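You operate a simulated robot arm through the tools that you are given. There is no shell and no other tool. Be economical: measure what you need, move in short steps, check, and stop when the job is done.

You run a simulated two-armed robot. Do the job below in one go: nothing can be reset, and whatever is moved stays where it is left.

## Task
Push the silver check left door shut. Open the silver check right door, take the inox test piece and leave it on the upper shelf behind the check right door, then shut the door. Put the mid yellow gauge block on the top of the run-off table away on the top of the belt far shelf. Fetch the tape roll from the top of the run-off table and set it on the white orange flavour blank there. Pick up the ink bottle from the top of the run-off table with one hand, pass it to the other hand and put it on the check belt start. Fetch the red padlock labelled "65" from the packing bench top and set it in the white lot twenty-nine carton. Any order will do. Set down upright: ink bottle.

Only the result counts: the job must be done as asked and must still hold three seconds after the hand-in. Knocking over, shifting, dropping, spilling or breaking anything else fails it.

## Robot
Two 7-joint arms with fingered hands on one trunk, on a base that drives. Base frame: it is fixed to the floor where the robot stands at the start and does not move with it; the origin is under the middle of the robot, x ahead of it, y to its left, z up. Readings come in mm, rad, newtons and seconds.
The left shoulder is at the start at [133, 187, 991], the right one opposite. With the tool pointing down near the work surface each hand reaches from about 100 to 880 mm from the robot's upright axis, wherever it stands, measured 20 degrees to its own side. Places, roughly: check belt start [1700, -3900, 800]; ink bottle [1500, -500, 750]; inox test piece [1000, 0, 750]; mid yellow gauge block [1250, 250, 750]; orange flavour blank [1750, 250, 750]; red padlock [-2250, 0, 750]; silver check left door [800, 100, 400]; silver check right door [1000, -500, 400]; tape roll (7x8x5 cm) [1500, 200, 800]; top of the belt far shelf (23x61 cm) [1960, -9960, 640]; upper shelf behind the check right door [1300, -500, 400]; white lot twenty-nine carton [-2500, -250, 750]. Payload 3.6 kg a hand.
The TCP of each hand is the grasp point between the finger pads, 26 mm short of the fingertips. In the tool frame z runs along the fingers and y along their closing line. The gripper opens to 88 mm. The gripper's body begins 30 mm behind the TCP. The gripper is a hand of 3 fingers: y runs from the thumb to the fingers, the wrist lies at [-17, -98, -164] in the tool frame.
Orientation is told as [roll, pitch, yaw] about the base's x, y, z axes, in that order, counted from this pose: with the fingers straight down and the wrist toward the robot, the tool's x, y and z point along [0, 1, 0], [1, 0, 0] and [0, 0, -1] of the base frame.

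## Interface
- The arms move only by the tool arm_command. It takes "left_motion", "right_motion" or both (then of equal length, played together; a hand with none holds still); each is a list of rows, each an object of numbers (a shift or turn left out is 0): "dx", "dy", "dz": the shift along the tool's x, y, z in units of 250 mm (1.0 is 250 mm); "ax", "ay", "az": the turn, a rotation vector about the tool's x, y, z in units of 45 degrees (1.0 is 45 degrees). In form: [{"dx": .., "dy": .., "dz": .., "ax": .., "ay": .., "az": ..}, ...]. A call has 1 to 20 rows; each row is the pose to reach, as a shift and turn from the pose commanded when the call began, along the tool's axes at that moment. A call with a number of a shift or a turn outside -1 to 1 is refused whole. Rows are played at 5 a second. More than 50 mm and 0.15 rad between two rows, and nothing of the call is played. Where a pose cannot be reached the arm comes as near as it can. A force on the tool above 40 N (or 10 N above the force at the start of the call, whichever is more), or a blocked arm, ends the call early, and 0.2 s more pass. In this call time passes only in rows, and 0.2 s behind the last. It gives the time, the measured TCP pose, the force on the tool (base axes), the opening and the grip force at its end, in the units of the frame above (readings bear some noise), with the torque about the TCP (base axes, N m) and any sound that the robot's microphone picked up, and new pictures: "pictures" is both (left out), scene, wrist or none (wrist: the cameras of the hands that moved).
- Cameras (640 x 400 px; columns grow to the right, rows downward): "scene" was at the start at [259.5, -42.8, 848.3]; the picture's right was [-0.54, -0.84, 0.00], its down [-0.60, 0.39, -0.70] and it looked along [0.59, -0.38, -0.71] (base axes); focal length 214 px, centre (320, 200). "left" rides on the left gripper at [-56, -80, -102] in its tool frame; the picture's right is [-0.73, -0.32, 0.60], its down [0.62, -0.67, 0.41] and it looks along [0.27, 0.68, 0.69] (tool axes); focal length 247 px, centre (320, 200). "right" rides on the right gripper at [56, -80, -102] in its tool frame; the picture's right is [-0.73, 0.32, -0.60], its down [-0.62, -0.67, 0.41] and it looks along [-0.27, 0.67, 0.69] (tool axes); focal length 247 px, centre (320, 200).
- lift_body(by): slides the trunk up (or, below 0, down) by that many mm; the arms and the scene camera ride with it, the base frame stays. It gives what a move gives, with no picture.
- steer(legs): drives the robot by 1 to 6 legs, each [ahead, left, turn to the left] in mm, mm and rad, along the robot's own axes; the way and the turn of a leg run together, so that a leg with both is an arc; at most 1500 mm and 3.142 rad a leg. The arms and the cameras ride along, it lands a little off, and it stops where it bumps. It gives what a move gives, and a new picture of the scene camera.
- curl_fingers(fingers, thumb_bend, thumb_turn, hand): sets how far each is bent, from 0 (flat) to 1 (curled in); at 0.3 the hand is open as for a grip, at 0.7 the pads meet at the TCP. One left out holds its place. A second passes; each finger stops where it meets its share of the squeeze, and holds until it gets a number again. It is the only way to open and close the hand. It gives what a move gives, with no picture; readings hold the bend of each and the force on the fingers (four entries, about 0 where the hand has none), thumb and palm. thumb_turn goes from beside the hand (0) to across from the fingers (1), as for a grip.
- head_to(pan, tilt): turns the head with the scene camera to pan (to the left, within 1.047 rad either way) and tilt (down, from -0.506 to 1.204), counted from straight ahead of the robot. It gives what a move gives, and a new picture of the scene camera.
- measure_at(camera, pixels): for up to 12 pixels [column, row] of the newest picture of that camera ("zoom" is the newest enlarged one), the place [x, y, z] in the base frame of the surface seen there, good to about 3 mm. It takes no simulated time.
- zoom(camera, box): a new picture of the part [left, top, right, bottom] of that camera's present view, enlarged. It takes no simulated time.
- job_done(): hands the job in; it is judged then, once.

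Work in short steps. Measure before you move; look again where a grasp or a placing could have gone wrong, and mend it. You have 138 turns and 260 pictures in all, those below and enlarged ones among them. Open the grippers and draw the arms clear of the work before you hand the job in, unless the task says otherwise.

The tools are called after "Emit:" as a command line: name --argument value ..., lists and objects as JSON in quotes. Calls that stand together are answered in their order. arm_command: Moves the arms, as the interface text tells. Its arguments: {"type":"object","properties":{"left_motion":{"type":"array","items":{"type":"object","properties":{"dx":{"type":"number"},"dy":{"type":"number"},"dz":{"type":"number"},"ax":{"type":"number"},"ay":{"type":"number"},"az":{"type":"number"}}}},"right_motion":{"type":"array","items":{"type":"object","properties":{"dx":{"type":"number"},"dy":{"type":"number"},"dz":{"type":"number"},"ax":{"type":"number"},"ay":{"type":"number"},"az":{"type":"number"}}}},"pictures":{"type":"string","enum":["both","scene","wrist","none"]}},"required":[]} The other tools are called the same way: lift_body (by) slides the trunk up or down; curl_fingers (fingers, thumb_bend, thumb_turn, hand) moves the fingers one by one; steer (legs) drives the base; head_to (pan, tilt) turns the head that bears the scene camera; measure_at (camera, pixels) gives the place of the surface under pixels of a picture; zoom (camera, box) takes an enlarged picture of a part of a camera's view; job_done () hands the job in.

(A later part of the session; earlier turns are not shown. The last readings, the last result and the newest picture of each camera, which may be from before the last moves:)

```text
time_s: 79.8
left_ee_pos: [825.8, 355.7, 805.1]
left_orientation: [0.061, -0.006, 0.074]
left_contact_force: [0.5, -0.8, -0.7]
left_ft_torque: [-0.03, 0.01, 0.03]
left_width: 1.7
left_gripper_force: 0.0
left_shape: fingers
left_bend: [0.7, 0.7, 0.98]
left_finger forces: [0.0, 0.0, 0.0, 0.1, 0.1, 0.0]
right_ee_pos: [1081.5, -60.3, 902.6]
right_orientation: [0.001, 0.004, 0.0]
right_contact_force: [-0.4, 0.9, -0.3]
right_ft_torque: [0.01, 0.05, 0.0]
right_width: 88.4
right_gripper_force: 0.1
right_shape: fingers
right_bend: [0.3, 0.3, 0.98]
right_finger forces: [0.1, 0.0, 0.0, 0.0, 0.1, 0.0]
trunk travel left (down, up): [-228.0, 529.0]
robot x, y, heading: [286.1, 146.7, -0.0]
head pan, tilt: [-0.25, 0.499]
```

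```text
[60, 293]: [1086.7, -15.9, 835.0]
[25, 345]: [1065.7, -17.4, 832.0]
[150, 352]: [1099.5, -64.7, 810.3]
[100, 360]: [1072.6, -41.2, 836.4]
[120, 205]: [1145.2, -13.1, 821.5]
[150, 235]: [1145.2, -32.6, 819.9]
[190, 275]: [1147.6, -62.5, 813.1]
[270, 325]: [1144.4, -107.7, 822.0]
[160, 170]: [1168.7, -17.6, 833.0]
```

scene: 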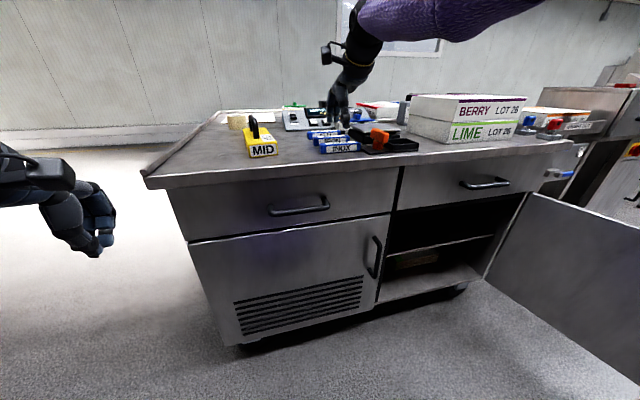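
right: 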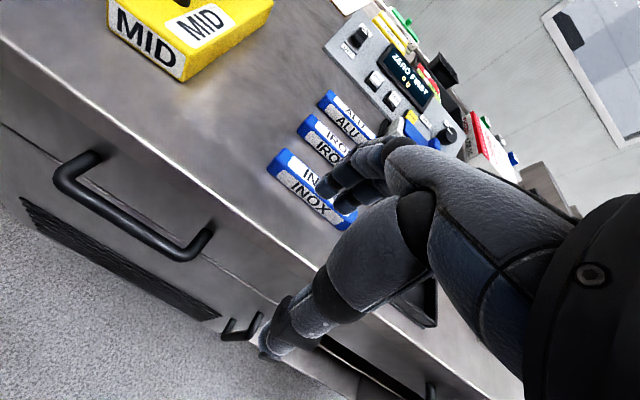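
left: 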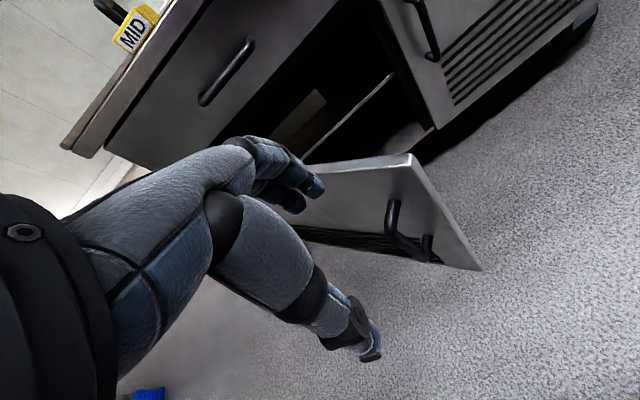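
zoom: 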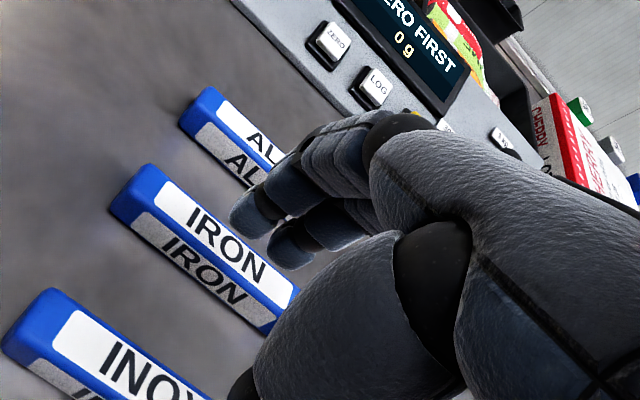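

INOX spans x 1067–1090, IRON front 1145. I narrow the hand slightly and descend to z 841.

Emit:
curl_fingers --hand "right" --fingers 0.38 --thumb_bend 0.38

Emit:
arm_command --right_motion '[{"dx": -0.016, "dy": -0.01, "dz": 0.06}, {"dx": -0.016, "dy": -0.01, "dz": 0.12}, {"dx": -0.016, "dy": -0.01, "dz": 0.18}, {"dx": -0.016, "dy": -0.01, "dz": 0.22}, {"dx": -0.016, "dy": -0.01, "dz": 0.246}]' --pictures "wrist"

```text
time_s: 80.8
left_ee_pos: [825.5, 356.2, 805.7]
left_orientation: [0.065, -0.008, 0.073]
left_contact_force: [-0.4, 0.4, 0.4]
left_ft_torque: [-0.03, -0.01, -0.01]
left_width: 2.1
left_gripper_force: 0.0
left_shape: fingers
left_bend: [0.7, 0.7, 0.98]
left_finger forces: [0.0, 0.0, 0.0, 0.0, 0.1, 0.0]
right_ee_pos: [1079.8, -61.3, 904.4]
right_orientation: [0.0, 0.002, 0.001]
right_contact_force: [0.2, -0.1, -0.6]
right_ft_torque: [-0.02, 0.02, 0.01]
right_width: 72.0
right_gripper_force: 0.1
right_shape: fingers
right_bend: [0.38, 0.38, 0.98]
right_finger forces: [0.0, 0.1, 0.0, 0.0, 0.1, 0.0]
trunk travel left (down, up): [-228.0, 529.0]
robot x, y, heading: [285.6, 147.5, 0.001]
head pan, tilt: [-0.25, 0.499]
```

```text
time_s: 82.0
left_ee_pos: [825.5, 356.3, 805.6]
left_orientation: [0.063, -0.008, 0.072]
left_contact_force: [-0.8, 0.0, 0.3]
left_ft_torque: [-0.01, -0.03, 0.05]
left_width: 1.9
left_gripper_force: 0.1
left_shape: fingers
left_bend: [0.7, 0.7, 0.98]
left_finger forces: [0.1, 0.0, 0.0, 0.1, 0.0, 0.0]
right_ee_pos: [1076.1, -63.8, 843.6]
right_orientation: [0.0, 0.004, 0.001]
right_contact_force: [0.0, 0.1, 0.1]
right_ft_torque: [0.0, -0.03, -0.01]
right_width: 71.9
right_gripper_force: 0.0
right_shape: fingers
right_bend: [0.38, 0.38, 0.98]
right_finger forces: [0.1, 0.0, 0.1, 0.0, 0.0, 0.0]
trunk travel left (down, up): [-228.0, 529.0]
robot x, y, heading: [285.8, 146.1, 0.001]
head pan, tilt: [-0.25, 0.499]
```

right: 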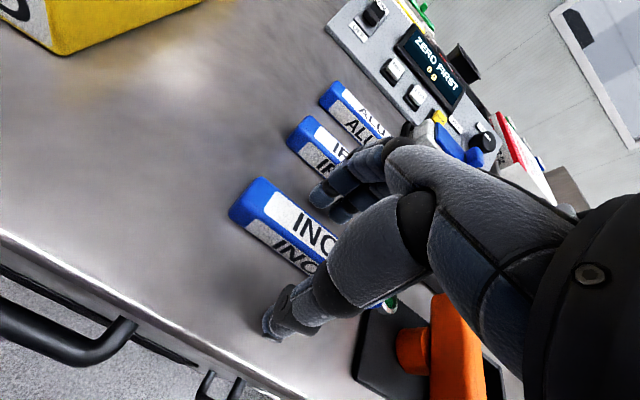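

The fingers straddle INOX with clearance; I close.

Emit:
curl_fingers --hand "right" --fingers 0.68 --thumb_bend 0.68

Emit:
arm_command --right_motion '[{"dz": -0.1}, {"dz": -0.2}, {"dz": -0.3}]' --pictures "wrist"

```text
time_s: 83.0
left_ee_pos: [826.1, 356.7, 805.7]
left_orientation: [0.065, -0.008, 0.074]
left_contact_force: [-0.4, -0.7, -0.1]
left_ft_torque: [-0.02, 0.01, 0.03]
left_width: 2.0
left_gripper_force: 0.0
left_shape: fingers
left_bend: [0.7, 0.7, 0.98]
left_finger forces: [0.0, 0.0, 0.1, 0.0, 0.1, 0.0]
right_ee_pos: [1075.4, -63.0, 842.6]
right_orientation: [0.0, 0.002, 0.0]
right_contact_force: [-0.3, -0.1, -0.4]
right_ft_torque: [0.01, -0.02, 0.01]
right_width: 20.4
right_gripper_force: 6.8
right_shape: fingers
right_bend: [0.63, 0.61, 0.97]
right_finger forces: [4.6, 2.2, 0.0, 0.0, 6.8, 0.1]
trunk travel left (down, up): [-228.0, 529.0]
robot x, y, heading: [287.3, 146.7, -0.001]
head pan, tilt: [-0.25, 0.499]
```

```text
time_s: 83.8
left_ee_pos: [825.4, 356.4, 805.8]
left_orientation: [0.064, -0.008, 0.073]
left_contact_force: [-0.5, -1.1, 0.0]
left_ft_torque: [0.01, -0.05, 0.04]
left_width: 2.1
left_gripper_force: 0.0
left_shape: fingers
left_bend: [0.7, 0.7, 0.98]
left_finger forces: [0.0, 0.1, 0.0, 0.0, 0.0, 0.0]
right_ee_pos: [1076.7, -65.4, 918.8]
right_orientation: [0.0, 0.004, 0.0]
right_contact_force: [-0.2, -0.1, -0.3]
right_ft_torque: [0.0, 0.0, 0.0]
right_width: 20.6
right_gripper_force: 7.0
right_shape: fingers
right_bend: [0.63, 0.61, 0.97]
right_finger forces: [4.6, 2.2, 0.0, 0.0, 6.6, 0.0]
trunk travel left (down, up): [-228.0, 529.0]
robot x, y, heading: [285.8, 150.2, 0.002]
head pan, tilt: [-0.25, 0.499]
```

right: 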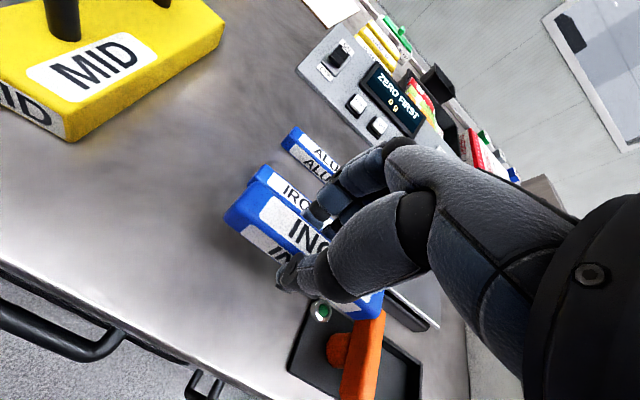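

INOX is lifted. I back the robot off and draw the left arm back and a bit up for room.

Emit:
steer --legs '[[-330, 0, 0], [0, -390, 0]]'

Emit:
arm_command --left_motion '[{"dy": -0.05, "dz": -0.05}, {"dy": -0.1, "dz": -0.1}, {"dy": -0.15, "dz": -0.15}, {"dy": -0.2, "dz": -0.2}, {"dy": -0.25, "dz": -0.25}, {"dy": -0.35, "dz": -0.25}, {"dy": -0.45, "dz": -0.25}, {"dy": -0.55, "dz": -0.25}]' --pictures "scene"

```text
time_s: 88.0
left_ee_pos: [496.8, -27.9, 805.7]
left_orientation: [0.064, -0.01, 0.079]
left_contact_force: [-0.1, -1.1, 0.5]
left_ft_torque: [-0.02, 0.01, 0.02]
left_width: 2.2
left_gripper_force: 0.2
left_shape: fingers
left_bend: [0.7, 0.7, 0.98]
left_finger forces: [0.0, 0.1, 0.0, 0.1, 0.0, 0.0]
right_ee_pos: [749.5, -447.4, 917.9]
right_orientation: [-0.002, 0.003, 0.005]
right_contact_force: [0.7, -0.6, -0.8]
right_ft_torque: [0.04, 0.03, 0.06]
right_width: 20.3
right_gripper_force: 6.6
right_shape: fingers
right_bend: [0.63, 0.61, 0.97]
right_finger forces: [4.5, 2.2, 0.0, 0.0, 6.7, 0.1]
trunk travel left (down, up): [-228.0, 529.0]
robot x, y, heading: [-44.1, -239.8, 0.009]
head pan, tilt: [-0.25, 0.499]
```

scene: 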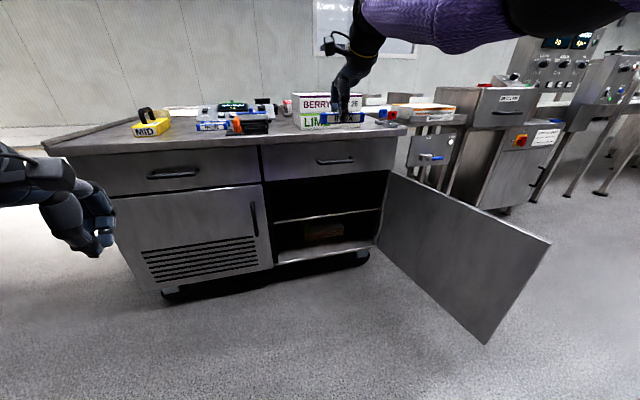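

```text
time_s: 89.8
left_ee_pos: [411.8, -28.8, 916.9]
left_orientation: [0.08, -0.176, 0.097]
left_contact_force: [-0.7, -0.4, 0.3]
left_ft_torque: [0.03, 0.01, 0.01]
left_width: 1.8
left_gripper_force: 0.1
left_shape: fingers
left_bend: [0.7, 0.7, 0.98]
left_finger forces: [0.0, 0.0, 0.0, 0.1, 0.1, 0.0]
left hand out of reach, approached as far as the arm can: row 8
right_ee_pos: [749.3, -448.4, 918.2]
right_orientation: [0.0, 0.004, 0.004]
right_contact_force: [-0.3, -0.2, -0.9]
right_ft_torque: [0.01, 0.0, 0.0]
right_width: 20.5
right_gripper_force: 6.0
right_shape: fingers
right_bend: [0.63, 0.61, 0.97]
right_finger forces: [4.4, 2.3, 0.0, 0.1, 6.7, 0.0]
trunk travel left (down, up): [-228.0, 529.0]
robot x, y, heading: [-43.5, -237.0, 0.007]
head pan, tilt: [-0.25, 0.499]
stopped in row 8 (left hand): the arm was blocked; the commanded pose is now the measured one
```

scene: 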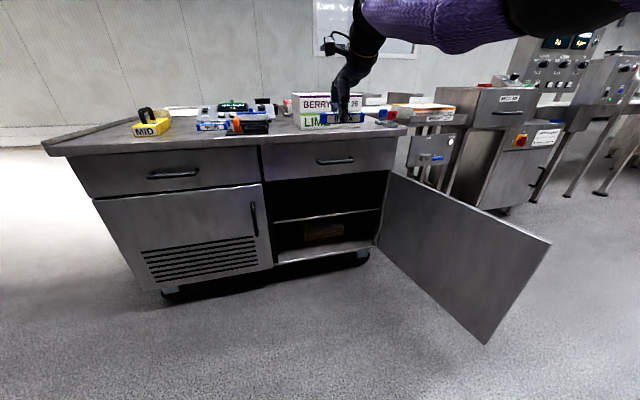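

Left is tucked. I measure the shelf, lower the trunk, then pitch the right hand 45° forward while lowering it.

Emit:
zoom --camera "scene" --box '[250, 160, 410, 260]'

Emit:
measure_at --camera "scene" --pixels '[[300, 218], [340, 213], [360, 210], [300, 215], [340, 210], [330, 178], [330, 184], [384, 176], [276, 185]]'

Emit:
lift_body --by -215

Emit:
arm_command --right_motion '[{"dy": -0.027, "dz": 0.071, "ax": -0.071}, {"dy": -0.053, "dz": 0.143, "ax": -0.143}, {"dy": -0.08, "dz": 0.214, "ax": -0.214}, {"dy": -0.107, "dz": 0.286, "ax": -0.286}, {"dy": -0.133, "dz": 0.357, "ax": -0.357}, {"dy": -0.16, "dz": 0.429, "ax": -0.429}, {"dy": -0.187, "dz": 0.5, "ax": -0.5}, {"dy": -0.213, "dz": 0.571, "ax": -0.571}, {"dy": -0.24, "dz": 0.643, "ax": -0.643}, {"dy": -0.267, "dz": 0.714, "ax": -0.714}, {"dy": -0.293, "dz": 0.786, "ax": -0.786}, {"dy": -0.32, "dz": 0.857, "ax": -0.857}, {"dy": -0.347, "dz": 0.929, "ax": -0.929}, {"dy": -0.372, "dz": 1.0, "ax": -1.0}]' --pictures "both"

```text
4.00 times, centred on (330, 210) of scene
```

zoom: 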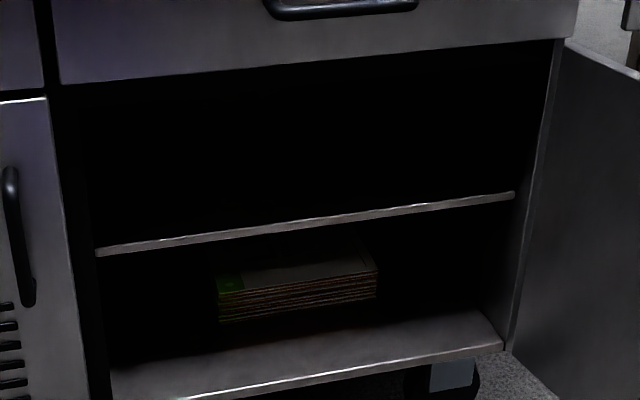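

```text
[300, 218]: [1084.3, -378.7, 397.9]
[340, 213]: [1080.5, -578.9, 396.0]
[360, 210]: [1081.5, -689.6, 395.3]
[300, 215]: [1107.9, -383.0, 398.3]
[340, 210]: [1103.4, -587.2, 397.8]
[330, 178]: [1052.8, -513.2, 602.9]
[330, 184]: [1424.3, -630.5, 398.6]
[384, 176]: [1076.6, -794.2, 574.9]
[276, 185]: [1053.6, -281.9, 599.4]
```

```text
time_s: 92.1
left_ee_pos: [451.3, -25.6, 605.3]
left_orientation: [0.12, 0.098, 0.097]
left_contact_force: [0.1, -0.2, -0.2]
left_ft_torque: [0.01, 0.02, -0.02]
left_width: 2.1
left_gripper_force: 0.1
left_shape: fingers
left_bend: [0.7, 0.7, 0.98]
left_finger forces: [0.1, 0.1, 0.0, 0.0, 0.1, 0.0]
right_ee_pos: [749.7, -447.6, 704.1]
right_orientation: [0.001, 0.003, 0.005]
right_contact_force: [0.1, 0.0, -1.6]
right_ft_torque: [-0.01, 0.0, 0.02]
right_width: 20.3
right_gripper_force: 7.0
right_shape: fingers
right_bend: [0.63, 0.61, 0.97]
right_finger forces: [4.5, 2.1, 0.0, 0.1, 6.6, 0.1]
trunk travel left (down, up): [-13.0, 744.0]
robot x, y, heading: [-45.3, -237.6, 0.009]
head pan, tilt: [-0.25, 0.499]
```

```text
time_s: 95.1
left_ee_pos: [452.3, -27.0, 604.4]
left_orientation: [0.122, 0.097, 0.098]
left_contact_force: [0.2, -0.3, -0.5]
left_ft_torque: [0.02, -0.01, -0.01]
left_width: 1.7
left_gripper_force: 0.1
left_shape: fingers
left_bend: [0.7, 0.7, 0.98]
left_finger forces: [0.0, 0.0, 0.0, 0.1, 0.1, 0.0]
right_ee_pos: [656.5, -449.7, 453.0]
right_orientation: [0.0, -0.784, 0.006]
right_contact_force: [-1.1, 0.2, -0.5]
right_ft_torque: [-0.02, 0.01, 0.0]
right_width: 20.3
right_gripper_force: 6.5
right_shape: fingers
right_bend: [0.64, 0.61, 0.97]
right_finger forces: [4.3, 2.0, 0.1, 0.1, 6.8, 0.0]
trunk travel left (down, up): [-13.0, 744.0]
robot x, y, heading: [-40.0, -236.3, 0.009]
head pan, tilt: [-0.25, 0.499]
```

scene: 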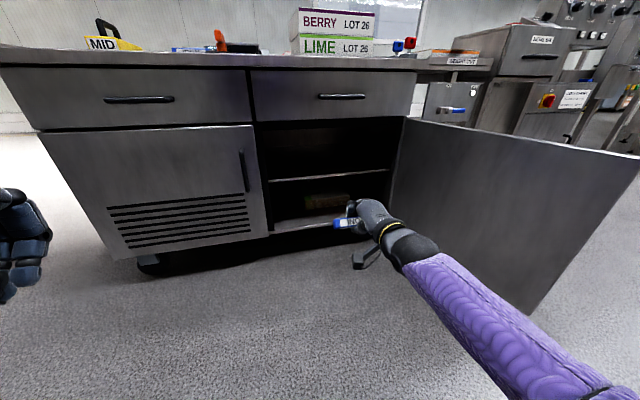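
right: 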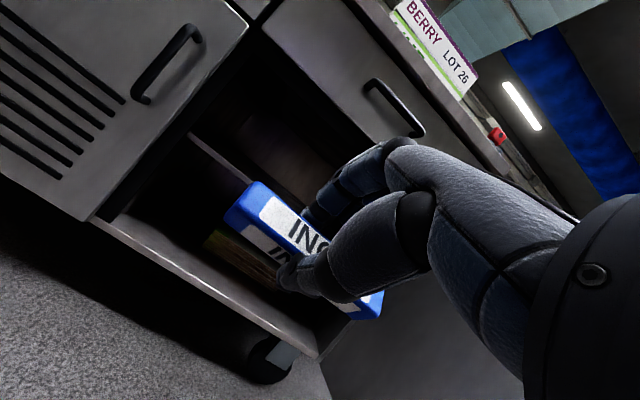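

Shelf top z=398 with opening up to 600; hand at 453 fits. I drive in.

Emit:
steer --legs '[[320, 0, -0.009]]'

```text
time_s: 97.2
left_ee_pos: [770.7, -28.8, 605.5]
left_orientation: [0.12, 0.098, 0.089]
left_contact_force: [0.4, 0.4, -0.1]
left_ft_torque: [0.03, 0.01, 0.0]
left_width: 2.1
left_gripper_force: 0.1
left_shape: fingers
left_bend: [0.7, 0.7, 0.98]
left_finger forces: [0.0, 0.0, 0.0, 0.0, 0.0, 0.0]
right_ee_pos: [971.4, -454.4, 452.8]
right_orientation: [0.001, -0.784, -0.003]
right_contact_force: [-0.2, -0.6, -0.7]
right_ft_torque: [-0.02, 0.02, 0.0]
right_width: 20.4
right_gripper_force: 6.9
right_shape: fingers
right_bend: [0.64, 0.61, 0.97]
right_finger forces: [4.4, 2.0, 0.0, 0.0, 6.8, 0.0]
trunk travel left (down, up): [-13.0, 744.0]
robot x, y, heading: [274.1, -237.3, -0.003]
head pan, tilt: [-0.25, 0.499]
```

scene: 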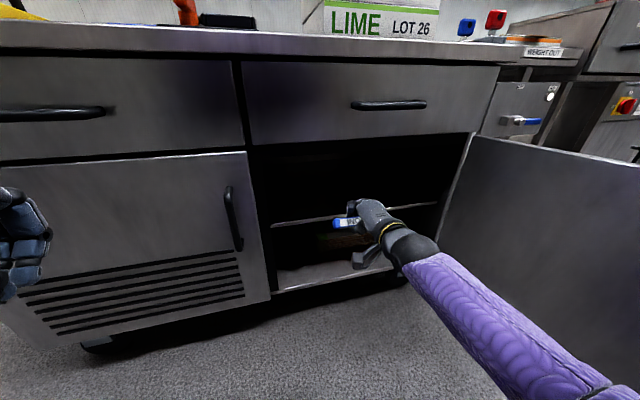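

I check the bracket below the hand and the piece's lowest point against the shelf height.

Emit:
measure_at --camera "scene" --pixels '[[362, 258], [372, 266], [345, 228], [338, 223], [352, 205], [380, 228], [360, 215]]'

Emit:
zoom --camera "scene" --box '[300, 170, 460, 270]'

```text
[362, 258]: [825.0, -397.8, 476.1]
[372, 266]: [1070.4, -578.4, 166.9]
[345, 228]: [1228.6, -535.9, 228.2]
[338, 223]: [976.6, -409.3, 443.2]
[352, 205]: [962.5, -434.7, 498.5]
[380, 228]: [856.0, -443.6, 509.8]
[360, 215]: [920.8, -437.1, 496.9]
```

```text
4.00 times, centred on (380, 220) of scene
```

zoom: 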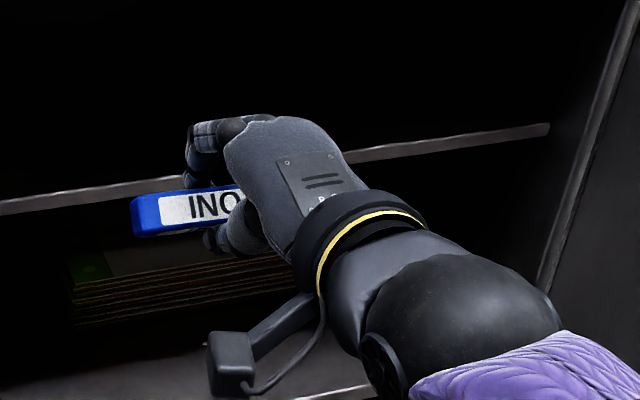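

Clear; I drive in another 160 mm.

Emit:
steer --legs '[[160, 0, 0]]'

Emit:
arm_command --right_motion '[{"dy": -0.02, "dz": 0.02}, {"dy": -0.036, "dz": 0.036}]' --pictures "both"

```text
time_s: 98.6
left_ee_pos: [931.2, -31.5, 604.8]
left_orientation: [0.123, 0.095, 0.086]
left_contact_force: [-0.5, -0.1, -0.1]
left_ft_torque: [-0.04, -0.01, -0.01]
left_width: 2.3
left_gripper_force: 0.1
left_shape: fingers
left_bend: [0.7, 0.7, 0.98]
left_finger forces: [0.0, 0.0, 0.0, 0.0, 0.0, 0.0]
right_ee_pos: [1132.5, -456.9, 452.1]
right_orientation: [0.0, -0.783, -0.005]
right_contact_force: [0.6, -0.3, -1.0]
right_ft_torque: [-0.03, -0.01, 0.01]
right_width: 20.2
right_gripper_force: 6.4
right_shape: fingers
right_bend: [0.64, 0.61, 0.97]
right_finger forces: [4.4, 1.9, 0.0, 0.1, 6.8, 0.0]
trunk travel left (down, up): [-13.0, 744.0]
robot x, y, heading: [434.2, -239.1, -0.003]
head pan, tilt: [-0.25, 0.499]
```

scene: 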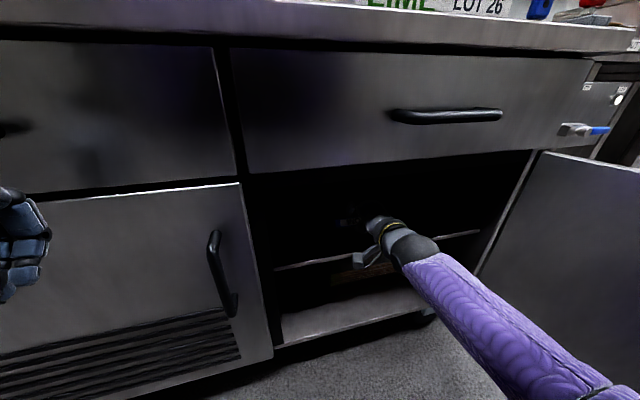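

```text
time_s: 99.2
left_ee_pos: [931.8, -30.6, 605.4]
left_orientation: [0.124, 0.095, 0.087]
left_contact_force: [-0.4, -0.8, -0.1]
left_ft_torque: [0.02, -0.01, 0.0]
left_width: 2.1
left_gripper_force: 0.1
left_shape: fingers
left_bend: [0.7, 0.7, 0.98]
left_finger forces: [0.0, 0.0, 0.0, 0.0, 0.0, 0.0]
right_ee_pos: [1132.2, -457.3, 440.4]
right_orientation: [0.001, -0.783, -0.006]
right_contact_force: [-0.3, 0.1, -0.1]
right_ft_torque: [0.04, 0.03, -0.01]
right_width: 20.3
right_gripper_force: 6.3
right_shape: fingers
right_bend: [0.64, 0.61, 0.97]
right_finger forces: [4.5, 2.0, 0.1, 0.0, 6.8, 0.1]
trunk travel left (down, up): [-13.0, 744.0]
robot x, y, heading: [433.8, -239.1, -0.007]
head pan, tilt: [-0.25, 0.499]
```

scene: 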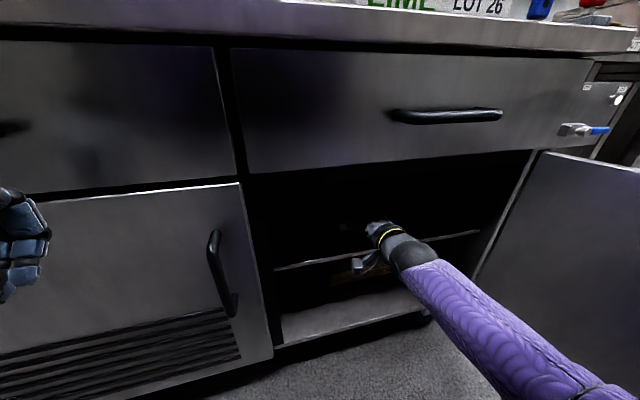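
right: 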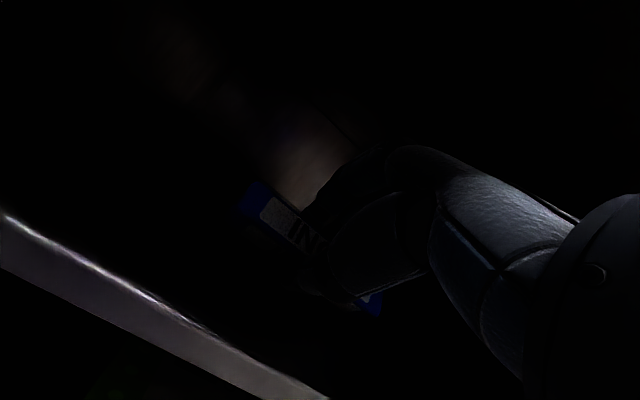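

Dark inside but the hand is over the shelf; I feel downward in small steps.

Emit:
arm_command --right_motion '[{"dy": -0.009, "dz": 0.009}, {"dy": -0.018, "dz": 0.018}, {"dy": -0.026, "dz": 0.026}, {"dy": -0.035, "dz": 0.035}]' --pictures "none"

```text
time_s: 100.2
left_ee_pos: [931.9, -30.3, 606.0]
left_orientation: [0.123, 0.094, 0.087]
left_contact_force: [0.2, 0.9, 0.6]
left_ft_torque: [0.03, -0.03, -0.02]
left_width: 1.7
left_gripper_force: 0.0
left_shape: fingers
left_bend: [0.7, 0.7, 0.98]
left_finger forces: [0.0, 0.0, 0.0, 0.0, 0.0, 0.0]
right_ee_pos: [1132.2, -456.8, 431.9]
right_orientation: [0.004, -0.793, -0.007]
right_contact_force: [-3.7, -0.4, 16.6]
right_ft_torque: [0.12, -0.02, 0.02]
right_width: 19.1
right_gripper_force: 24.0
right_shape: fingers
right_bend: [0.6, 0.68, 0.97]
right_finger forces: [11.5, 3.4, 0.0, 0.1, 33.0, 0.0]
trunk travel left (down, up): [-13.0, 744.0]
robot x, y, heading: [433.2, -243.2, -0.008]
head pan, tilt: [-0.25, 0.499]
```

Contact with the shelf. I lift 3 mm, open the upper fingers, then the thumb slightly, and retreat backwards.

Emit:
arm_command --right_motion '[{"dy": 0.009, "dz": -0.009}]' --pictures "none"

Emit:
curl_fingers --hand "right" --fingers 0.25

Emit:
arm_command --right_motion '[{"dy": -0.042, "dz": -0.042}, {"dy": -0.085, "dz": -0.085}, {"dy": -0.127, "dz": -0.127}, {"dy": -0.17, "dz": -0.17}, {"dy": -0.212, "dz": -0.212}]' --pictures "both"

```text
time_s: 100.6
left_ee_pos: [931.7, -29.7, 605.2]
left_orientation: [0.123, 0.094, 0.085]
left_contact_force: [-0.5, -0.1, -0.3]
left_ft_torque: [-0.01, -0.01, -0.01]
left_width: 2.3
left_gripper_force: 0.1
left_shape: fingers
left_bend: [0.7, 0.7, 0.98]
left_finger forces: [0.0, 0.1, 0.0, 0.0, 0.1, 0.0]
right_ee_pos: [1131.8, -456.0, 432.4]
right_orientation: [0.0, -0.785, -0.004]
right_contact_force: [3.9, -0.4, 11.3]
right_ft_torque: [0.11, -0.24, -0.01]
right_width: 19.1
right_gripper_force: 20.3
right_shape: fingers
right_bend: [0.6, 0.67, 0.97]
right_finger forces: [11.0, 3.8, 0.0, 0.0, 26.7, 0.0]
trunk travel left (down, up): [-13.0, 744.0]
robot x, y, heading: [440.1, -240.3, -0.005]
head pan, tilt: [-0.25, 0.499]
```

```text
time_s: 101.6
left_ee_pos: [931.6, -31.8, 605.4]
left_orientation: [0.123, 0.096, 0.087]
left_contact_force: [0.4, 0.2, 0.6]
left_ft_torque: [-0.01, -0.01, -0.01]
left_width: 1.7
left_gripper_force: 0.1
left_shape: fingers
left_bend: [0.7, 0.7, 0.98]
left_finger forces: [0.1, 0.1, 0.0, 0.1, 0.0, 0.1]
right_ee_pos: [1131.0, -456.1, 430.4]
right_orientation: [0.0, -0.781, -0.006]
right_contact_force: [-0.1, -0.8, 0.1]
right_ft_torque: [0.01, -0.01, -0.01]
right_width: 54.2
right_gripper_force: 0.1
right_shape: fingers
right_bend: [0.25, 0.68, 0.97]
right_finger forces: [0.0, 0.1, 0.0, 0.1, 0.1, 0.0]
trunk travel left (down, up): [-13.0, 744.0]
robot x, y, heading: [437.6, -239.0, -0.007]
head pan, tilt: [-0.25, 0.499]
```

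```text
time_s: 102.8
left_ee_pos: [933.3, -31.2, 604.9]
left_orientation: [0.122, 0.097, 0.087]
left_contact_force: [-0.4, 0.1, -0.6]
left_ft_torque: [0.0, -0.02, 0.02]
left_width: 2.1
left_gripper_force: 0.0
left_shape: fingers
left_bend: [0.7, 0.7, 0.98]
left_finger forces: [0.1, 0.0, 0.0, 0.0, 0.1, 0.1]
right_ee_pos: [1056.9, -455.2, 432.3]
right_orientation: [-0.001, -0.783, -0.005]
right_contact_force: [-0.4, -0.1, 0.0]
right_ft_torque: [0.02, -0.05, -0.02]
right_width: 54.3
right_gripper_force: 0.2
right_shape: fingers
right_bend: [0.25, 0.68, 0.97]
right_finger forces: [0.1, 0.1, 0.1, 0.0, 0.0, 0.1]
trunk travel left (down, up): [-13.0, 744.0]
robot x, y, heading: [434.7, -239.9, -0.008]
head pan, tilt: [-0.25, 0.499]
```

scene: 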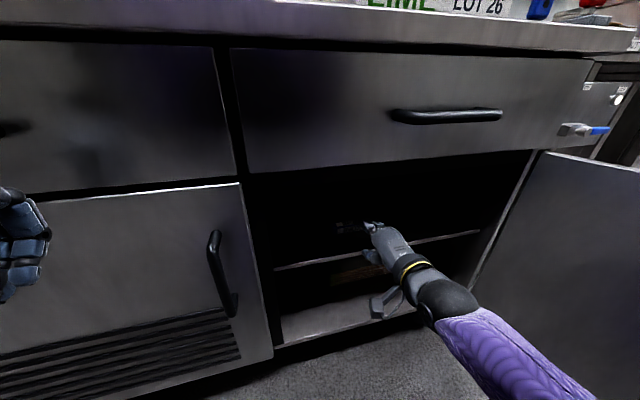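
right: 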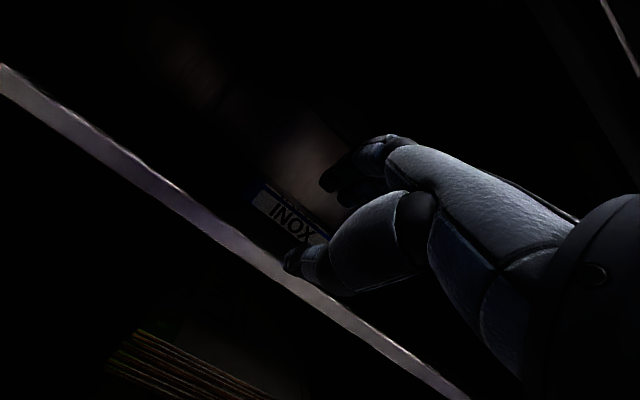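

INOX lies on the shelf. I close the fist and drive back out, checking the shelf.

Emit:
steer --legs '[[-330, 0, 0]]'

Emit:
zoom --camera "scene" --box '[240, 120, 400, 220]'

Emit:
curl_fingers --hand "right" --fingers 0.7 --thumb_bend 0.7

```text
time_s: 105.0
left_ee_pos: [606.7, -30.1, 603.2]
left_orientation: [0.123, 0.096, 0.087]
left_contact_force: [-0.6, -0.6, -0.2]
left_ft_torque: [0.02, 0.02, 0.01]
left_width: 2.0
left_gripper_force: 0.1
left_shape: fingers
left_bend: [0.7, 0.7, 0.98]
left_finger forces: [0.1, 0.0, 0.1, 0.0, 0.0, 0.0]
right_ee_pos: [730.3, -454.5, 431.2]
right_orientation: [-0.002, -0.784, -0.008]
right_contact_force: [0.5, -0.3, -0.4]
right_ft_torque: [-0.02, -0.01, -0.04]
right_width: 54.2
right_gripper_force: 0.0
right_shape: fingers
right_bend: [0.25, 0.68, 0.97]
right_finger forces: [0.1, 0.0, 0.0, 0.0, 0.0, 0.0]
trunk travel left (down, up): [-13.0, 744.0]
robot x, y, heading: [107.8, -237.6, -0.006]
head pan, tilt: [-0.25, 0.499]
```

scene: 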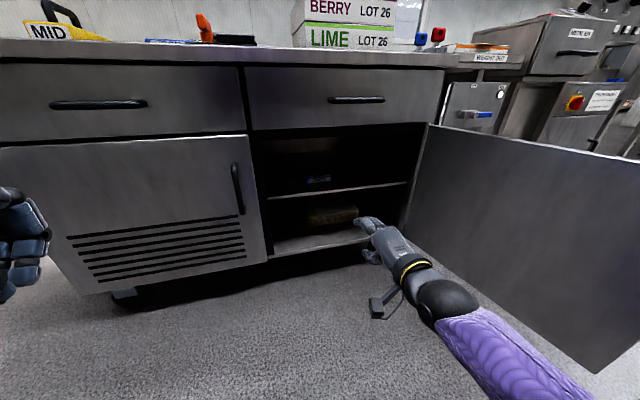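

```text
4.00 times, centred on (320, 170) of scene
```

zoom: 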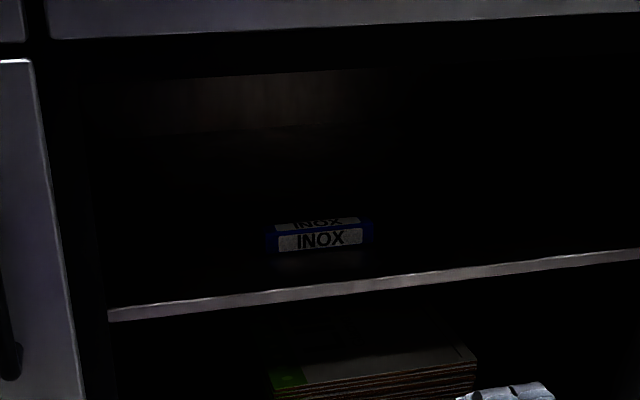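

```text
time_s: 106.0
left_ee_pos: [606.9, -30.3, 604.8]
left_orientation: [0.123, 0.096, 0.086]
left_contact_force: [0.6, 0.5, 0.3]
left_ft_torque: [0.03, 0.0, -0.02]
left_width: 2.1
left_gripper_force: 0.1
left_shape: fingers
left_bend: [0.7, 0.7, 0.98]
left_finger forces: [0.0, 0.0, 0.0, 0.0, 0.0, 0.0]
right_ee_pos: [730.1, -455.3, 432.2]
right_orientation: [-0.001, -0.783, -0.007]
right_contact_force: [0.0, -0.5, -0.6]
right_ft_torque: [0.01, 0.02, 0.04]
right_width: 2.4
right_gripper_force: 0.0
right_shape: fingers
right_bend: [0.7, 0.7, 0.97]
right_finger forces: [0.0, 0.0, 0.0, 0.0, 0.0, 0.0]
trunk travel left (down, up): [-13.0, 744.0]
robot x, y, heading: [108.3, -239.9, -0.006]
head pan, tilt: [-0.25, 0.499]
```

INOX lies flat on the upper shelf. Now I go around the door's free edge: back, right, and look.

Emit:
steer --legs '[[-370, 0, 0], [0, -480, 0]]'

Emit:
measure_at --camera "scene" --pixels '[[320, 200]]'

```text
time_s: 110.8
left_ee_pos: [228.5, -510.0, 604.6]
left_orientation: [0.123, 0.094, 0.069]
left_contact_force: [-0.1, -0.4, -0.4]
left_ft_torque: [0.02, 0.04, -0.01]
left_width: 1.9
left_gripper_force: 0.1
left_shape: fingers
left_bend: [0.7, 0.7, 0.98]
left_finger forces: [0.0, 0.0, 0.1, 0.0, 0.0, 0.0]
right_ee_pos: [344.6, -939.2, 431.3]
right_orientation: [0.0, -0.782, -0.024]
right_contact_force: [-0.1, 0.8, 0.1]
right_ft_torque: [-0.04, 0.01, -0.02]
right_width: 2.4
right_gripper_force: 0.0
right_shape: fingers
right_bend: [0.7, 0.7, 0.97]
right_finger forces: [0.1, 0.0, 0.0, 0.0, 0.2, 0.1]
trunk travel left (down, up): [-13.0, 744.0]
robot x, y, heading: [-270.7, -709.6, -0.023]
head pan, tilt: [-0.25, 0.499]
```

scene: 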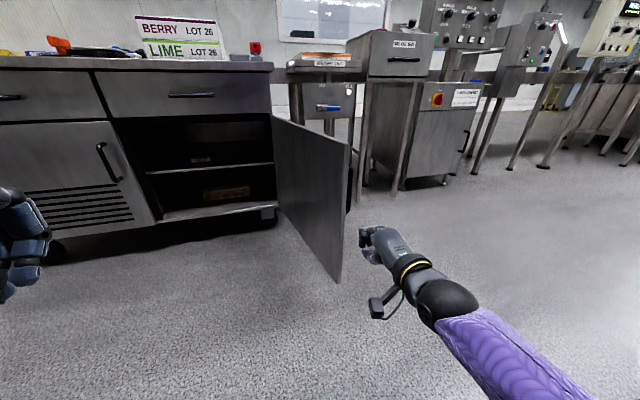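

```text
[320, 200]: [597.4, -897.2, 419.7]
```

The door is at ~103°, edge near (490,-922); I go farther right before moving forward beside it.

Emit:
steer --legs '[[0, -125, 0.023], [270, 0, 0]]'

```text
time_s: 113.6
left_ee_pos: [489.2, -625.6, 605.6]
left_orientation: [0.122, 0.095, 0.092]
left_contact_force: [-0.1, -0.1, 0.7]
left_ft_torque: [-0.03, 0.0, 0.02]
left_width: 1.6
left_gripper_force: 0.0
left_shape: fingers
left_bend: [0.7, 0.7, 0.98]
left_finger forces: [0.0, 0.0, 0.0, 0.0, 0.0, 0.0]
right_ee_pos: [615.1, -1048.2, 431.0]
right_orientation: [0.001, -0.784, 0.0]
right_contact_force: [0.4, -0.1, 0.4]
right_ft_torque: [-0.03, 0.01, -0.02]
right_width: 2.4
right_gripper_force: 0.1
right_shape: fingers
right_bend: [0.7, 0.7, 0.97]
right_finger forces: [0.0, 0.0, 0.0, 0.1, 0.0, 0.1]
trunk travel left (down, up): [-13.0, 744.0]
robot x, y, heading: [-7.6, -832.6, -0.005]
head pan, tilt: [-0.25, 0.499]
```

scene: 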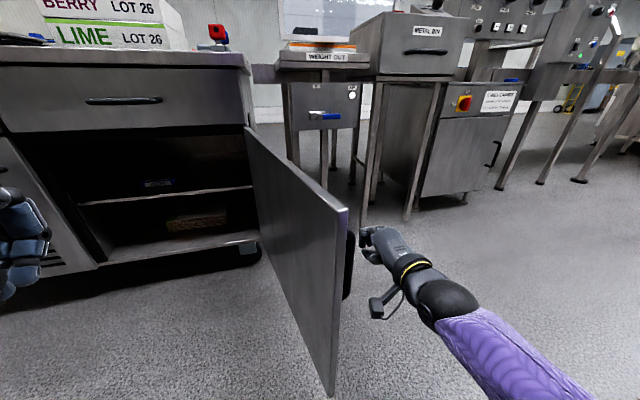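

I move forward a little more so the hand meets the panel inside of the handle, then sweep left.

Emit:
steer --legs '[[70, 0, 0], [0, 80, 0], [0, 100, 0], [10, 100, 0], [20, 100, 0]]'

```text
time_s: 117.5
left_ee_pos: [591.4, -249.6, 604.9]
left_orientation: [0.126, 0.097, 0.091]
left_contact_force: [0.6, -0.3, -0.1]
left_ft_torque: [0.0, -0.02, -0.02]
left_width: 2.1
left_gripper_force: 0.0
left_shape: fingers
left_bend: [0.7, 0.7, 0.98]
left_finger forces: [0.0, 0.0, 0.1, 0.0, 0.0, 0.0]
right_ee_pos: [717.9, -677.6, 432.7]
right_orientation: [-0.002, -0.786, -0.007]
right_contact_force: [30.5, -21.5, 1.1]
right_ft_torque: [0.09, 0.49, -2.94]
right_width: 1.1
right_gripper_force: 10.8
right_shape: fingers
right_bend: [0.71, 0.7, 0.97]
right_finger forces: [22.5, 0.0, 0.0, 0.0, 0.0, 0.1]
trunk travel left (down, up): [-13.0, 744.0]
robot x, y, heading: [93.6, -458.4, 0.0]
head pan, tilt: [-0.25, 0.499]
```

scene: 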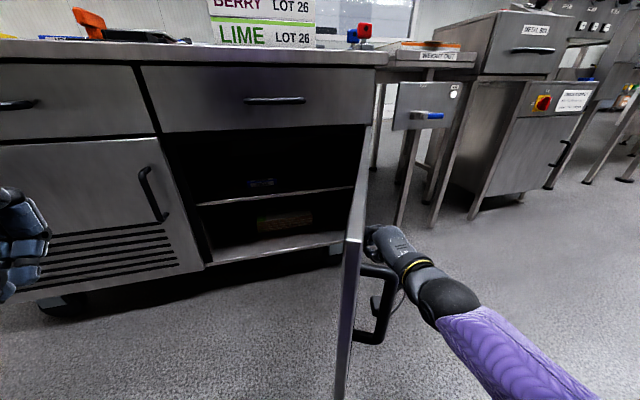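

I look closely at the handle and the hand's camera bracket.

Emit:
zoom --camera "scene" --box '[320, 210, 480, 310]'

Emit:
zoom --camera "right" --box '[0, 0, 640, 400]'

```text
4.00 times, centred on (400, 260) of scene
```

zoom: 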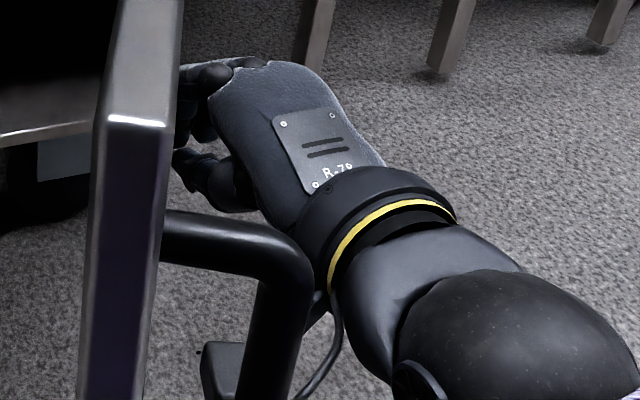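

```text
1.00 times, centred on (320, 200) of right (not enlarged: the box is as wide or as high as the picture)
```

zoom: 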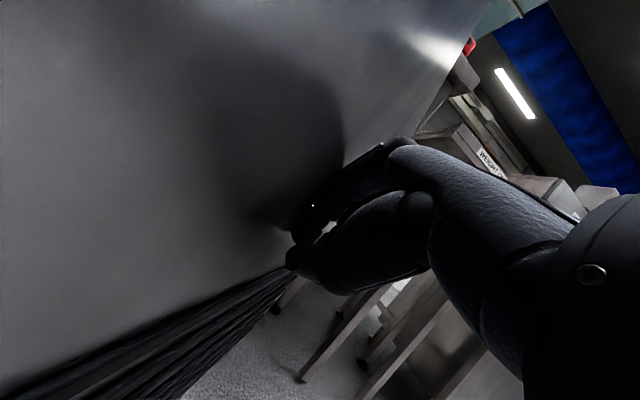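

The bracket only touches the door face; nothing is hooked. I continue the sweep along the closing arc.

Emit:
steer --legs '[[10, 60, 0], [10, 60, 0], [60, 55, 0], [60, 50, 0]]'

```text
time_s: 120.3
left_ee_pos: [730.1, -24.2, 604.0]
left_orientation: [0.123, 0.094, 0.092]
left_contact_force: [-0.1, -0.2, -0.1]
left_ft_torque: [-0.02, 0.01, 0.03]
left_width: 2.0
left_gripper_force: 0.1
left_shape: fingers
left_bend: [0.7, 0.7, 0.98]
left_finger forces: [0.0, 0.0, 0.0, 0.0, 0.0, 0.0]
right_ee_pos: [857.3, -453.3, 433.4]
right_orientation: [-0.003, -0.792, -0.007]
right_contact_force: [0.0, 0.6, -0.5]
right_ft_torque: [-0.01, 0.05, 0.0]
right_width: 1.9
right_gripper_force: 0.2
right_shape: fingers
right_bend: [0.7, 0.7, 0.98]
right_finger forces: [0.1, 0.2, 0.0, 0.0, 0.0, 0.0]
trunk travel left (down, up): [-13.0, 744.0]
robot x, y, heading: [233.7, -229.2, -0.006]
head pan, tilt: [-0.25, 0.499]
```

scene: 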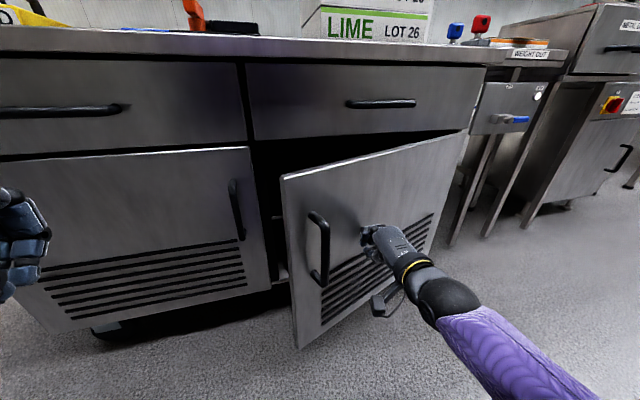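

The door is ~25° from closed; I push straight ahead.

Emit:
steer --legs '[[70, 20, 0], [50, 0, 0]]'

Emit:
measure_at --camera "scene" --pixels '[[320, 200], [240, 200], [420, 190], [345, 190], [330, 330]]'

```text
time_s: 121.9
left_ee_pos: [851.2, -4.0, 604.2]
left_orientation: [0.124, 0.093, 0.091]
left_contact_force: [-0.4, 0.0, -0.2]
left_ft_torque: [0.0, 0.01, -0.03]
left_width: 1.9
left_gripper_force: 0.1
left_shape: fingers
left_bend: [0.7, 0.7, 0.98]
left_finger forces: [0.0, 0.1, 0.0, 0.0, 0.0, 0.0]
right_ee_pos: [977.5, -433.2, 433.9]
right_orientation: [-0.002, -0.788, -0.005]
right_contact_force: [-0.8, 0.8, 0.9]
right_ft_torque: [0.02, 0.0, 0.02]
right_width: 2.0
right_gripper_force: 0.1
right_shape: fingers
right_bend: [0.7, 0.7, 0.98]
right_finger forces: [0.1, 0.1, 0.1, 0.0, 0.1, 0.1]
trunk travel left (down, up): [-13.0, 744.0]
robot x, y, heading: [353.2, -209.7, -0.004]
head pan, tilt: [-0.25, 0.499]
```

scene: 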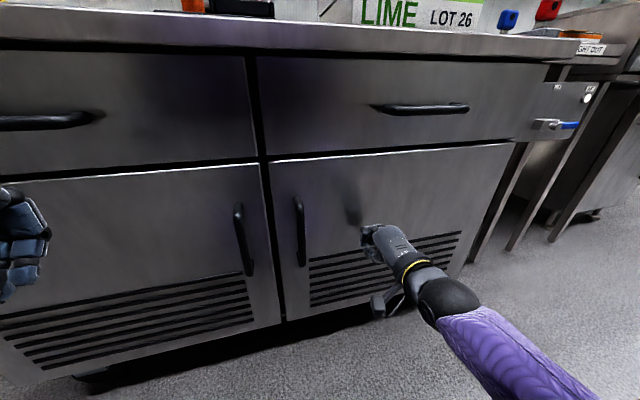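

```text
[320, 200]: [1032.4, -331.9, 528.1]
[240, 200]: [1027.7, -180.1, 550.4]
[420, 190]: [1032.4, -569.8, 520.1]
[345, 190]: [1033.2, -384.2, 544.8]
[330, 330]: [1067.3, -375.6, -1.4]
```

Both doors are shut (x≈1030–1033). I back off, raise the trunk, and return the right hand to fingers-down, looking left for the way around the table.

Emit:
steer --legs '[[-330, 0, 0]]'

Emit:
lift_body --by 250

Emit:
arm_command --right_motion '[{"dy": 0.05, "dz": -0.05, "ax": 0.083}, {"dy": 0.1, "dz": -0.1, "ax": 0.167}, {"dy": 0.15, "dz": -0.15, "ax": 0.25}, {"dy": 0.2, "dz": -0.2, "ax": 0.333}, {"dy": 0.25, "dz": -0.25, "ax": 0.417}, {"dy": 0.3, "dz": -0.3, "ax": 0.5}, {"dy": 0.35, "dz": -0.35, "ax": 0.583}, {"dy": 0.4, "dz": -0.4, "ax": 0.667}, {"dy": 0.45, "dz": -0.45, "ax": 0.75}, {"dy": 0.5, "dz": -0.5, "ax": 0.833}, {"dy": 0.55, "dz": -0.55, "ax": 0.917}, {"dy": 0.58, "dz": -0.58, "ax": 1.0}]' --pictures "none"

Emit:
head_to --pan 0.7 --tilt 0.4

```text
time_s: 124.1
left_ee_pos: [514.4, -3.5, 605.0]
left_orientation: [0.123, 0.094, 0.091]
left_contact_force: [-0.4, -0.1, 0.2]
left_ft_torque: [0.0, 0.02, 0.0]
left_width: 2.1
left_gripper_force: 0.1
left_shape: fingers
left_bend: [0.7, 0.7, 0.98]
left_finger forces: [0.1, 0.1, 0.0, 0.1, 0.1, 0.1]
right_ee_pos: [640.5, -433.1, 433.1]
right_orientation: [-0.003, -0.786, -0.008]
right_contact_force: [0.5, 0.3, -0.2]
right_ft_torque: [0.04, -0.01, 0.0]
right_width: 1.9
right_gripper_force: 0.0
right_shape: fingers
right_bend: [0.7, 0.7, 0.98]
right_finger forces: [0.0, 0.0, 0.0, 0.1, 0.1, 0.1]
trunk travel left (down, up): [-13.0, 744.0]
robot x, y, heading: [16.2, -213.6, -0.002]
head pan, tilt: [-0.25, 0.499]
```

scene: 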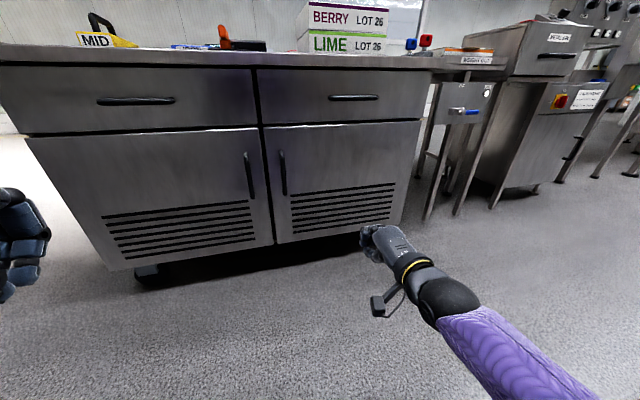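

```text
time_s: 126.7
left_ee_pos: [514.5, 1.7, 855.2]
left_orientation: [0.138, 0.092, 0.098]
left_contact_force: [0.6, 0.2, 0.0]
left_ft_torque: [-0.02, 0.01, 0.0]
left_width: 2.3
left_gripper_force: 0.0
left_shape: fingers
left_bend: [0.7, 0.7, 0.98]
left_finger forces: [0.0, 0.0, 0.1, 0.0, 0.0, 0.1]
right_ee_pos: [641.1, -433.0, 682.9]
right_orientation: [-0.003, -0.788, -0.008]
right_contact_force: [0.4, 0.1, 0.2]
right_ft_torque: [0.0, 0.01, -0.01]
right_width: 1.7
right_gripper_force: 0.0
right_shape: fingers
right_bend: [0.7, 0.7, 0.98]
right_finger forces: [0.0, 0.1, 0.0, 0.0, 0.1, 0.1]
trunk travel left (down, up): [-263.0, 494.0]
robot x, y, heading: [14.4, -212.4, 0.0]
head pan, tilt: [-0.25, 0.499]
```

```text
time_s: 129.2
left_ee_pos: [513.7, 2.7, 855.6]
left_orientation: [0.136, 0.09, 0.099]
left_contact_force: [0.9, 0.2, -0.2]
left_ft_torque: [-0.01, 0.0, -0.03]
left_width: 1.9
left_gripper_force: 0.0
left_shape: fingers
left_bend: [0.7, 0.7, 0.98]
left_finger forces: [0.0, 0.0, 0.0, 0.0, 0.0, 0.1]
right_ee_pos: [639.1, -432.0, 889.1]
right_orientation: [-0.002, -0.003, -0.009]
right_contact_force: [-0.1, 0.3, -0.9]
right_ft_torque: [0.0, 0.01, -0.01]
right_width: 1.8
right_gripper_force: 0.1
right_shape: fingers
right_bend: [0.7, 0.7, 0.98]
right_finger forces: [0.1, 0.0, 0.1, 0.0, 0.0, 0.0]
trunk travel left (down, up): [-263.0, 494.0]
robot x, y, heading: [18.4, -213.4, 0.002]
head pan, tilt: [-0.25, 0.499]
```

```text
time_s: 130.5
left_ee_pos: [514.4, 0.4, 856.2]
left_orientation: [0.138, 0.09, 0.098]
left_contact_force: [0.0, 0.5, -0.6]
left_ft_torque: [0.0, -0.03, 0.01]
left_width: 1.9
left_gripper_force: 0.1
left_shape: fingers
left_bend: [0.7, 0.7, 0.98]
left_finger forces: [0.0, 0.1, 0.1, 0.0, 0.1, 0.0]
right_ee_pos: [640.5, -432.2, 889.7]
right_orientation: [-0.001, -0.003, -0.009]
right_contact_force: [-0.2, 0.5, -0.1]
right_ft_torque: [0.02, -0.04, 0.01]
right_width: 2.4
right_gripper_force: 0.1
right_shape: fingers
right_bend: [0.7, 0.7, 0.98]
right_finger forces: [0.0, 0.0, 0.0, 0.0, 0.0, 0.0]
trunk travel left (down, up): [-263.0, 494.0]
robot x, y, heading: [15.3, -213.2, -0.005]
head pan, tilt: [0.7, 0.4]
```

scene: 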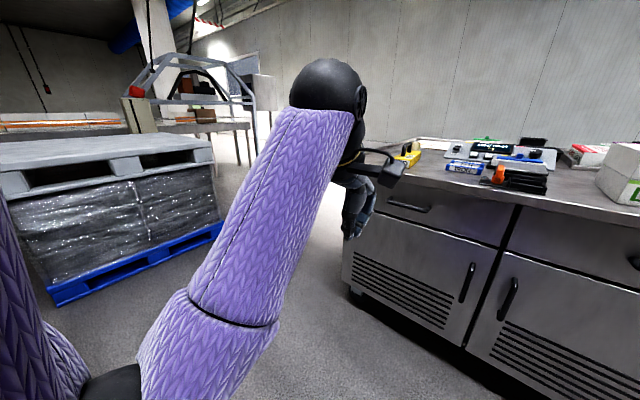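

A pallet stack stands to the left; I measure it and the machine beyond for the route.

Emit:
measure_at --camera "scene" --pixels '[[221, 228], [56, 302], [212, 155], [10, 190], [250, 165], [235, 165], [345, 290], [300, 180], [240, 200], [400, 146], [285, 110]]'

```text
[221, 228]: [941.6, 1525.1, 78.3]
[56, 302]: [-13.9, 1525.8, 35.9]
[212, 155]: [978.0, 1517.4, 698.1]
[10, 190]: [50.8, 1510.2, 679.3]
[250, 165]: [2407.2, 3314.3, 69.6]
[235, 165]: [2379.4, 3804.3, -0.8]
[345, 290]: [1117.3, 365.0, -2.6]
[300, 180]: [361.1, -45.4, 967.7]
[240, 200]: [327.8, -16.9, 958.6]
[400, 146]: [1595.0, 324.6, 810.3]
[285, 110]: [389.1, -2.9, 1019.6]
```

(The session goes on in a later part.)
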